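You operate a simulated robot arm through the tools that you are given. There is no shell and no other tool. Be economical: measure what you need, move in short steps, check, and stop when the job is done.

Carry out the task below with a simulated robot arm. There is one attempt and no reset: what you move stays moved.

TASK
Press the zero button three times.
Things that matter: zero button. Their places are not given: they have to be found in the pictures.

It is judged by the outcome, as a careful person would: the job done as asked, and still so three seconds after it is handed in. It fails if anything else is knocked over, pushed out of place, dropped, spilled or broken.

THE ROBOT
A 6-joint arm with a two-finger parallel gripper, fixed in place. Base frame: the origin is at the foot of the arm, x ahead of it, y to its left, z up. Lengths are in mm, angles in degrees, forces in N, time in s.
Its first joint turns from -66.0 to 66.0 degrees. Payload 2.7 kg.
Tool frame: the origin (TCP) lies between the finger pads and is the grasp point; the fingertips stand 23 mm ahead of it; z points along the fingers, y is the line along which they close. The gripper opens to 94 mm. The fingers are 38 mm wide and 10 mm thick; the gripper's body (54 by 96 mm) begins 39 mm behind the TCP.
Orientation is told as [roll, pitch, yaw] about the base's x, y, z axes, in that order, counted from this pose: with the fingers straight down and closing along the base's y, the tool's x points along the base's -x, its y along +y and its z along -z.

THE INTERFACE
- The arm moves only by the tool play_rows. Its arguments are lists of equal length, an entry for each row: "dr": the turn, a rotation vector about the base's x, y, z in degrees, a list of three; "xyz": the shift along the base's x, y, z in mm, a list of three; "hand": the opening, from 0 (shut) to 1 (fully open). In form: {"dr": [[rx, ry, rz], ...], "xyz": [[dx, dy, dz], ...], "hand": [hand, ...]}. A call has 1 to 8 rows; each row is the pose to reach, as a shift and turn from the pose commanded when the call began. A row lasts 0.2 s, in which the tool goes at most 50 mm and 8.6 degrees; a call with a longer step from one row to the next is refused whole, and so is a gripper value outside its range. A pose out of reach is approached as far as the arm can. The call stops where the force on the tool passes 40 N (or 10 N more than at its start, if that is more) or the arm is blocked; 0.2 s more then pass. The fingers move at their own pace (about 45 mm/s each) and stop on an object; they squeeze with about 25 N. The grip force told is the motor's: it shows also when the fingers shut on nothing. Time passes only in rows, and 0.2 s behind the last, so rows that repeat a pose let the fingers close. It gives the time, the measured TCP pose, the force on the tool (base axes), the opening and the grip force at its end, in the units of the frame above (readings bear some noise).
- Cameras (640 x 400 px; columns grow to the right, rows downward): "scene" is fixed at [91.3, -450.3, 1403.7]; the picture's right is [0.57, -0.82, 0.00], its down [-0.48, -0.34, -0.81] and it looks along [0.66, 0.46, -0.59] (base axes); focal length 354 px, centre (320, 200). "wrist" rides on the gripper at [-39, 0, -44] in the tool frame; the picture's right is [0.00, -1.00, 0.00], its down [0.97, 0.00, -0.24] and it looks along [0.24, 0.00, 0.97] (tool axes); focal length 218 px, centre (320, 200).
- grab_frame(camera): a new picture of that camera. No time passes.
- pixel_to_xyz(camera, pixels): for up to 12 pixels [column, row] of the newest picture of that camera ("zoom" is the newest enlarged one), the place [x, y, z] in the base frame of the surface seen there, good to about 2 mm. No time passes.
- close_up(camera, box): a new picture of the part [left, top, right, bottom] of that camera's present view, enlarged. No time passes.
- hand_in(): hands the job in; it is judged then, once.

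Work in short steps. Measure before you move; look again where a grasp or a placing could have gone wrong, and mend it. You have 60 turns and 22 pictures in all, the two below and enlarged ones among them. Open the gripper and draw the arm clear of the work before you hand the job in, unless the task says otherwise; then end with one line.

The tools are called after ">>>" as name(argument=value, ...) on one line, values as JSON. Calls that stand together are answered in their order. play_rows: Moves the arm, as the interface text tells. Its arguments: {"type":"object","properties":{"dr":{"type":"array"},"xyz":{"type":"array"},"hand":{"type":"array"}},"required":["dr","xyz","hand"]} The other tools are called the same way: grab_frame (camera) takes a picture; pixel_to_xyz (camera, pixels) gives the place of the surface under pixels of a picture; close_up (camera, box) takes an enlarged picture of a part of a camera's view; hand_in () hands the job in.

At the start:

```text
time: 0.0
tool_pos: [437.9, -199.4, 1109.2]
orientation: [0.0, -0.1, -0.1]
contact_force: [1.3, 0.4, 0.7]
opening: 94.2
grip_force: 0.1
```

scene: 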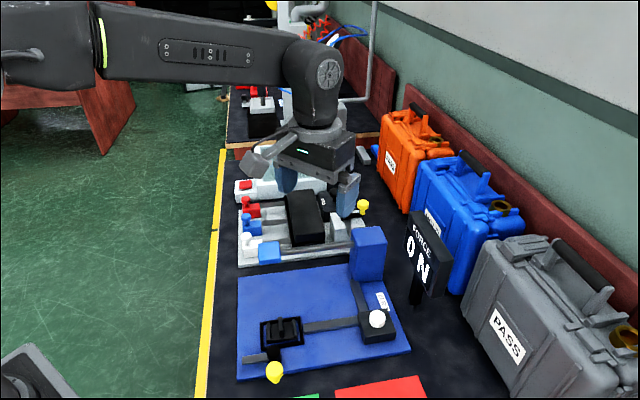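
wrist: 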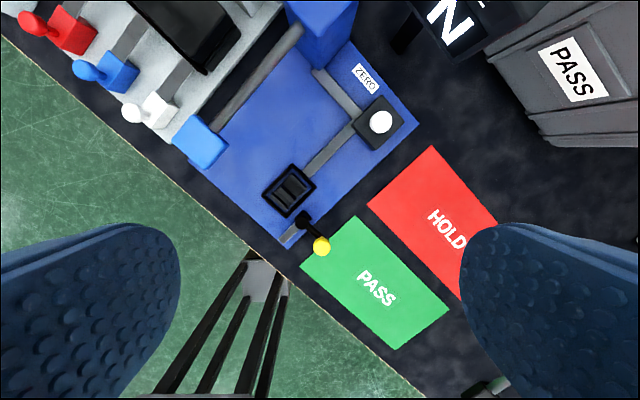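

The zero button looks like the white dome at wrist pixel (381,122), beside the "ZERO" label; in the scene it is at (377,319). I measure it and look closer.

>>> pixel_to_xyz(camera="wrist", pixels=[[381, 122], [374, 122], [388, 122], [381, 115], [381, 129], [398, 132], [366, 140], [366, 78], [325, 35], [290, 188], [321, 246], [440, 30]])

>>> close_up(camera="scene", box=[230, 210, 470, 390])

>>> pixel_to_xyz(camera="scene", pixels=[[377, 319], [377, 312], [377, 335], [368, 240], [425, 225], [445, 260], [412, 225], [370, 275]])

```text
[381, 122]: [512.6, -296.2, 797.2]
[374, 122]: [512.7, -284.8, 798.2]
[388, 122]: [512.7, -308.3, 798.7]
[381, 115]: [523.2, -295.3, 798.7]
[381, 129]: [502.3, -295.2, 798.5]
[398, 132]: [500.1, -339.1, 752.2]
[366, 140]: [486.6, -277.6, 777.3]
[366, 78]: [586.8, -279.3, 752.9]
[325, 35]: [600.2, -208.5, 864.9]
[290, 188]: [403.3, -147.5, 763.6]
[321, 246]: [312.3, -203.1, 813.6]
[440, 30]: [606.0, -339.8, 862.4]
```

```text
2.22 times, centred on (350, 300) of scene
```

zoom: 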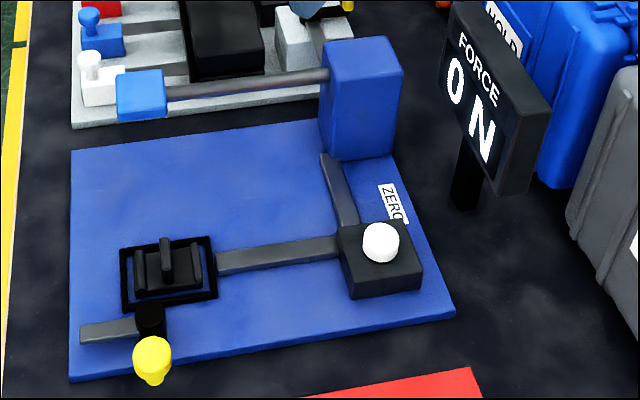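

```text
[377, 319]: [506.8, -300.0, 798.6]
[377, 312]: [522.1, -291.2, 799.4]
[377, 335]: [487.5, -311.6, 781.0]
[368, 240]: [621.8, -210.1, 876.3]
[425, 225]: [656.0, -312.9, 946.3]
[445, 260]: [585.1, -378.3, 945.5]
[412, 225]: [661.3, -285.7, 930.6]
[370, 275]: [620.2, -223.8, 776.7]
```

The white button's flat top is centred at about (512,-296,798.5), with housing at 777. I need to know how close the display and the blue block are to the gripper body and wrist camera.

>>> pixel_to_xyz(camera="zoom", pixels=[[499, 188], [445, 120], [520, 188], [545, 110], [452, 10], [465, 200], [325, 70], [355, 85], [395, 70], [350, 155], [380, 240], [370, 280]])

>>> play_rows(dr=[[0, 0, 0], [0, 0, 0], [0, 0, 0], [0, 0, 0], [0, 0, 0], [0, 0, 0], [0, 0, 0], [0, 0, 0]], xyz=[[0, 0, 0], [0, 0, 0], [20, -25, 0], [40, -50, 0], [60, -75, 0], [70, -96, 0], [70, -96, 0], [70, -96, 0]], hand=[0, 0, 0, 0, 0, 0, 0, 0])

>>> grab_frame(camera="scene")

```text
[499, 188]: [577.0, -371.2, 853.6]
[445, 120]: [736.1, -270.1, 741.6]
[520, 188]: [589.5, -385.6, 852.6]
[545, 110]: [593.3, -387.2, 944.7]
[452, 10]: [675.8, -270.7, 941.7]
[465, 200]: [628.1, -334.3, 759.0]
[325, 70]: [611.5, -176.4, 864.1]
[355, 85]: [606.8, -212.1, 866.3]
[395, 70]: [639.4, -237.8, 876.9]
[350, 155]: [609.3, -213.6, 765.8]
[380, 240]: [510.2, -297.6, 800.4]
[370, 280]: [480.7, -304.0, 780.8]
```

```text
time: 1.8
tool_pos: [508.1, -294.5, 1109.8]
orientation: [0.0, 0.1, 0.0]
contact_force: [0.2, 0.4, 0.9]
opening: 0.1
grip_force: 24.7
```

```text
18 pictures are left
```

scene: 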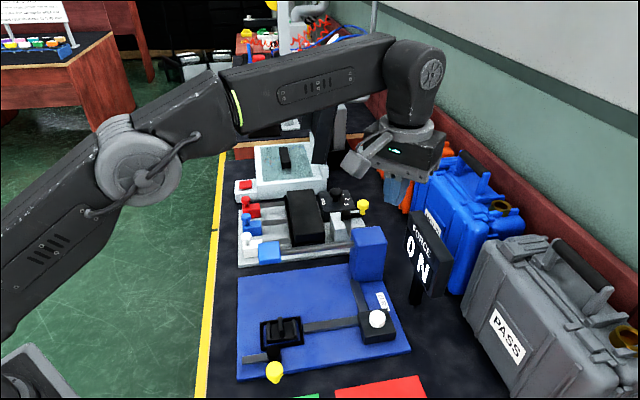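

The path is clear: the display is at x≥577 and the body will reach only to about x 540. I align over the button and descend to about 12 mm above it.

>>> play_rows(dr=[[0, 0, 0], [0, 0, 0], [0, 0, 0], [0, 0, 0], [0, 0, 0], [0, 0, 0], [0, 0, 0], [0, 0, 0]], xyz=[[3, -2, -40], [3, -2, -85], [3, -2, -130], [3, -2, -175], [3, -2, -215], [3, -2, -250], [3, -2, -275], [3, -2, -275]], hand=[0, 0, 0, 0, 0, 0, 0, 0])

>>> close_up(camera="scene", box=[300, 210, 460, 360])

>>> grab_frame(camera="wrist")

```text
time: 3.6
tool_pos: [512.8, -297.7, 833.7]
orientation: [0.0, 0.0, 0.0]
contact_force: [0.0, -0.7, 0.1]
opening: 0.0
grip_force: 25.2
```

```text
2.67 times, centred on (380, 285) of scene
```

zoom: 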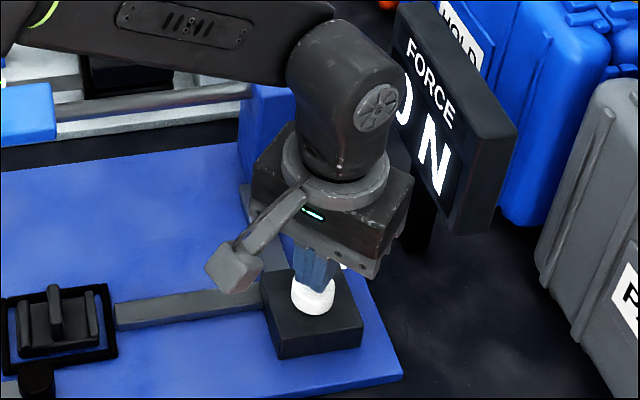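

```text
16 pictures are left
```

wrist: 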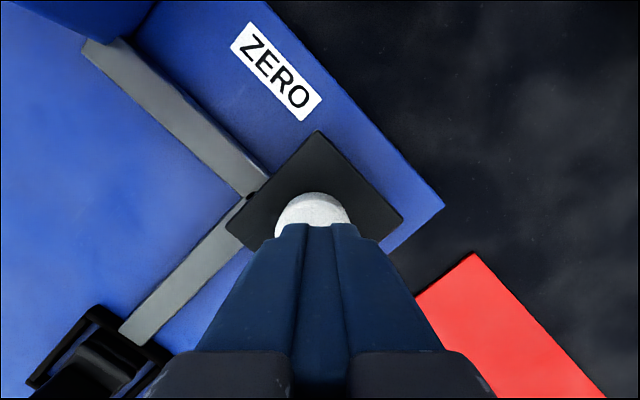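

Fingers sit centred over the button, tips about 12 mm above. First press: descend gently in small steps, ending about 6 mm past the top, and read the force.

>>> play_rows(dr=[[0, 0, 0], [0, 0, 0], [0, 0, 0], [0, 0, 0], [0, 0, 0]], xyz=[[0, 0, -8], [0, 0, -12], [0, 0, -14], [0, 0, -16], [0, 0, -16]], hand=[0, 0, 0, 0, 0])

>>> close_up(camera="scene", box=[300, 210, 460, 360])

```text
time: 4.8
tool_pos: [512.0, -297.3, 817.7]
orientation: [0.1, 0.0, -0.1]
contact_force: [0.1, 0.9, 2.0]
opening: 0.0
grip_force: 25.2
```

```text
2.67 times, centred on (380, 285) of scene
```

zoom: 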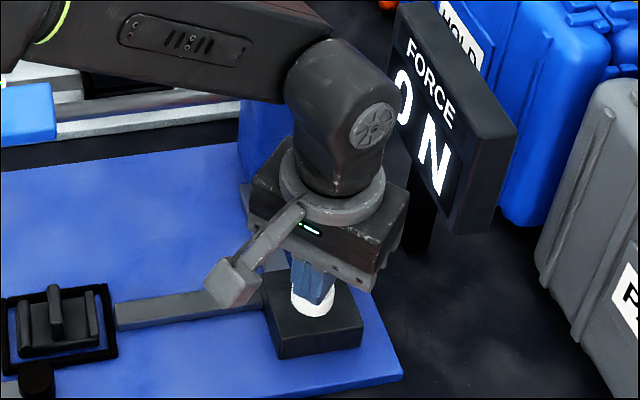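

Tips are at 794.7 with about 2 N, so the button is beginning to move. I keep pressing in 1–1.5 mm steps to find its end of travel.

>>> play_rows(dr=[[0, 0, 0], [0, 0, 0], [0, 0, 0]], xyz=[[0, 0, -1], [0, 0, -2], [0, 0, -2]], hand=[0, 0, 0])

```text
time: 5.6
tool_pos: [513.1, -298.0, 816.2]
orientation: [-0.1, 0.0, 0.0]
contact_force: [-1.2, 2.0, 3.5]
opening: 0.1
grip_force: 25.1
```

>>> play_rows(dr=[[0, 0, 0], [0, 0, 0], [0, 0, 0]], xyz=[[0, 0, -1], [0, 0, -2], [0, 0, -2]], hand=[0, 0, 0])

```text
time: 6.4
tool_pos: [512.6, -297.5, 814.1]
orientation: [0.0, -0.1, 0.0]
contact_force: [-0.1, 1.2, 4.4]
opening: 0.0
grip_force: 24.7
```

Force rises smoothly (4.4 N), a spring of about 0.7 N/mm with no stop yet. I continue carefully.

>>> play_rows(dr=[[0, 0, 0], [0, 0, 0], [0, 0, 0]], xyz=[[0, 0, -1], [0, 0, -2], [0, 0, -2]], hand=[0, 0, 0])

>>> close_up(camera="scene", box=[300, 210, 460, 360])

```text
time: 7.2
tool_pos: [512.4, -297.9, 812.6]
orientation: [0.1, -0.1, 0.1]
contact_force: [-3.3, 3.2, 11.9]
opening: 0.0
grip_force: 24.9
```

```text
2.67 times, centred on (380, 285) of scene
```

zoom: 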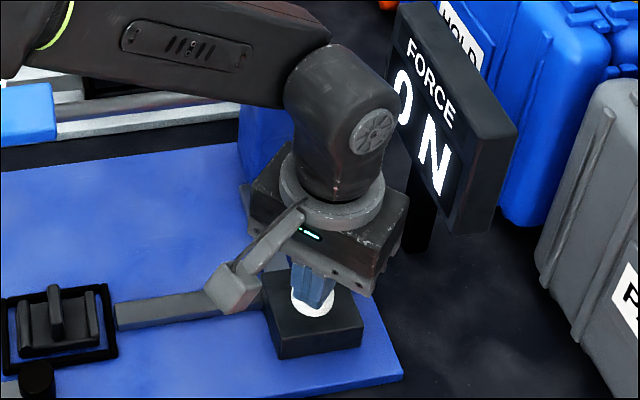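

Force jumped to 11.9 N at TCP z≈812.6: the button has bottomed, so press one is done. I release fully and check it springs back.

>>> play_rows(dr=[[0, 0, 0], [0, 0, 0], [0, 0, 0], [0, 0, 0]], xyz=[[0, 0, 6], [0, 0, 14], [0, 0, 22], [0, 0, 22]], hand=[0, 0, 0, 0])

>>> close_up(camera="scene", box=[300, 210, 460, 360])

```text
time: 8.2
tool_pos: [512.0, -296.4, 833.6]
orientation: [0.0, 0.1, 0.0]
contact_force: [0.6, 0.1, -0.5]
opening: 0.0
grip_force: 24.9
```

```text
2.67 times, centred on (380, 285) of scene
```

zoom: 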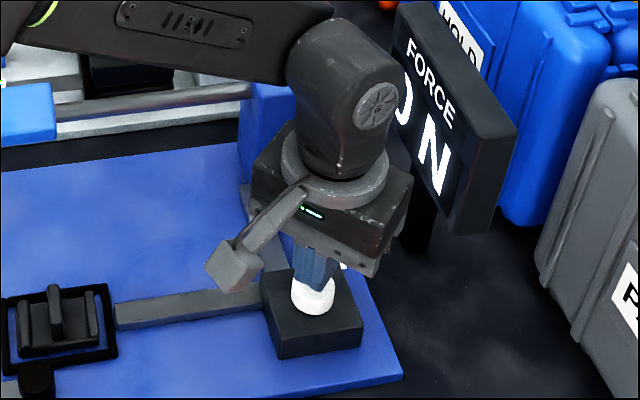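

The button is back up. Second press: same depth.

>>> play_rows(dr=[[0, 0, 0], [0, 0, 0], [0, 0, 0], [0, 0, 0], [0, 0, 0], [0, 0, 0]], xyz=[[0, 0, -8], [0, 0, -14], [0, 0, -18], [0, 0, -20], [0, 0, -22], [0, 0, -22]], hand=[0, 0, 0, 0, 0, 0])

>>> play_rows(dr=[[0, 0, 0], [0, 0, 0], [0, 0, 0], [0, 0, 0]], xyz=[[0, 0, 6], [0, 0, 14], [0, 0, 22], [0, 0, 22]], hand=[0, 0, 0, 0])

```text
time: 9.6
tool_pos: [512.9, -297.7, 813.5]
orientation: [0.0, 0.0, 0.0]
contact_force: [-4.0, 2.7, 9.9]
opening: 0.2
grip_force: 24.5
```

```text
time: 10.6
tool_pos: [513.6, -296.8, 834.7]
orientation: [-0.1, 0.0, 0.0]
contact_force: [0.1, 0.5, -0.1]
opening: 0.1
grip_force: 25.5
```

The second press bottomed (9.9 N) and was released. Third press is the same.

>>> play_rows(dr=[[0, 0, 0], [0, 0, 0], [0, 0, 0], [0, 0, 0], [0, 0, 0], [0, 0, 0]], xyz=[[0, 0, -8], [0, 0, -14], [0, 0, -18], [0, 0, -20], [0, 0, -22], [0, 0, -22]], hand=[0, 0, 0, 0, 0, 0])

>>> play_rows(dr=[[0, 0, 0], [0, 0, 0], [0, 0, 0], [0, 0, 0]], xyz=[[0, 0, 6], [0, 0, 14], [0, 0, 22], [0, 0, 22]], hand=[0, 0, 0, 0])

```text
time: 12.0
tool_pos: [511.4, -297.6, 813.2]
orientation: [0.0, 0.0, 0.0]
contact_force: [-3.6, 2.7, 9.9]
opening: 0.1
grip_force: 25.2
```

```text
time: 13.0
tool_pos: [511.6, -296.8, 835.0]
orientation: [0.0, 0.0, 0.1]
contact_force: [0.8, 0.0, -0.3]
opening: 0.0
grip_force: 24.8
```

All three presses bottomed alike. I raise straight up, then open the gripper once high and clear.

>>> play_rows(dr=[[0, 0, 0], [0, 0, 0], [0, 0, 0], [0, 0, 0], [0, 0, 0], [0, 0, 0], [0, 0, 0], [0, 0, 0]], xyz=[[0, 0, 35], [0, 0, 80], [0, 0, 125], [0, 0, 170], [0, 0, 215], [0, 0, 250], [0, 0, 275], [0, 0, 275]], hand=[0, 0, 0, 0, 0, 0, 0, 0])

>>> play_rows(dr=[[0, 0, 0], [0, 0, 0], [0, 0, 0], [0, 0, 0], [0, 0, 0], [0, 0, 0]], xyz=[[-20, 25, 0], [-40, 50, 0], [-60, 75, 0], [-70, 96, 0], [-70, 96, 0], [-70, 96, 0]], hand=[1, 1, 1, 1, 1, 1])

>>> grab_frame(camera="scene")

>>> grab_frame(camera="wrist")

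```text
time: 14.8
tool_pos: [511.1, -297.7, 1109.2]
orientation: [-0.1, 0.1, 0.0]
contact_force: [-0.9, -0.1, 0.7]
opening: 0.0
grip_force: 24.9
```

```text
time: 16.2
tool_pos: [441.6, -201.6, 1109.3]
orientation: [0.0, -0.1, 0.1]
contact_force: [-0.4, 0.5, 0.0]
opening: 94.0
grip_force: 0.2
```

```text
12 pictures are left
```

scene: 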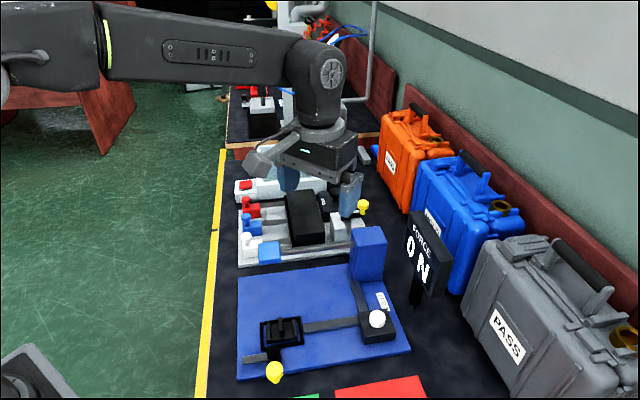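

```text
11 pictures are left
```

wrist: 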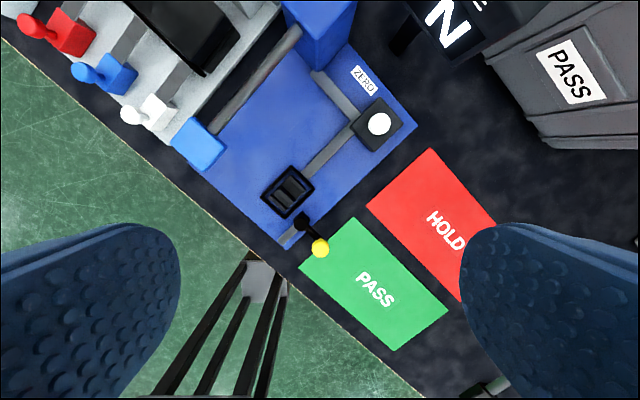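

The scene is unchanged, the button is back up at (377,319), the gripper is open and the arm is clear. I hand in.

>>> hand_in()

```text
The job is handed in.
```

I pressed the zero button three times, each to the end of its travel (about 10–12 N) and fully released. Nothing else in the pictures moved, and the arm is drawn clear with the gripper open.
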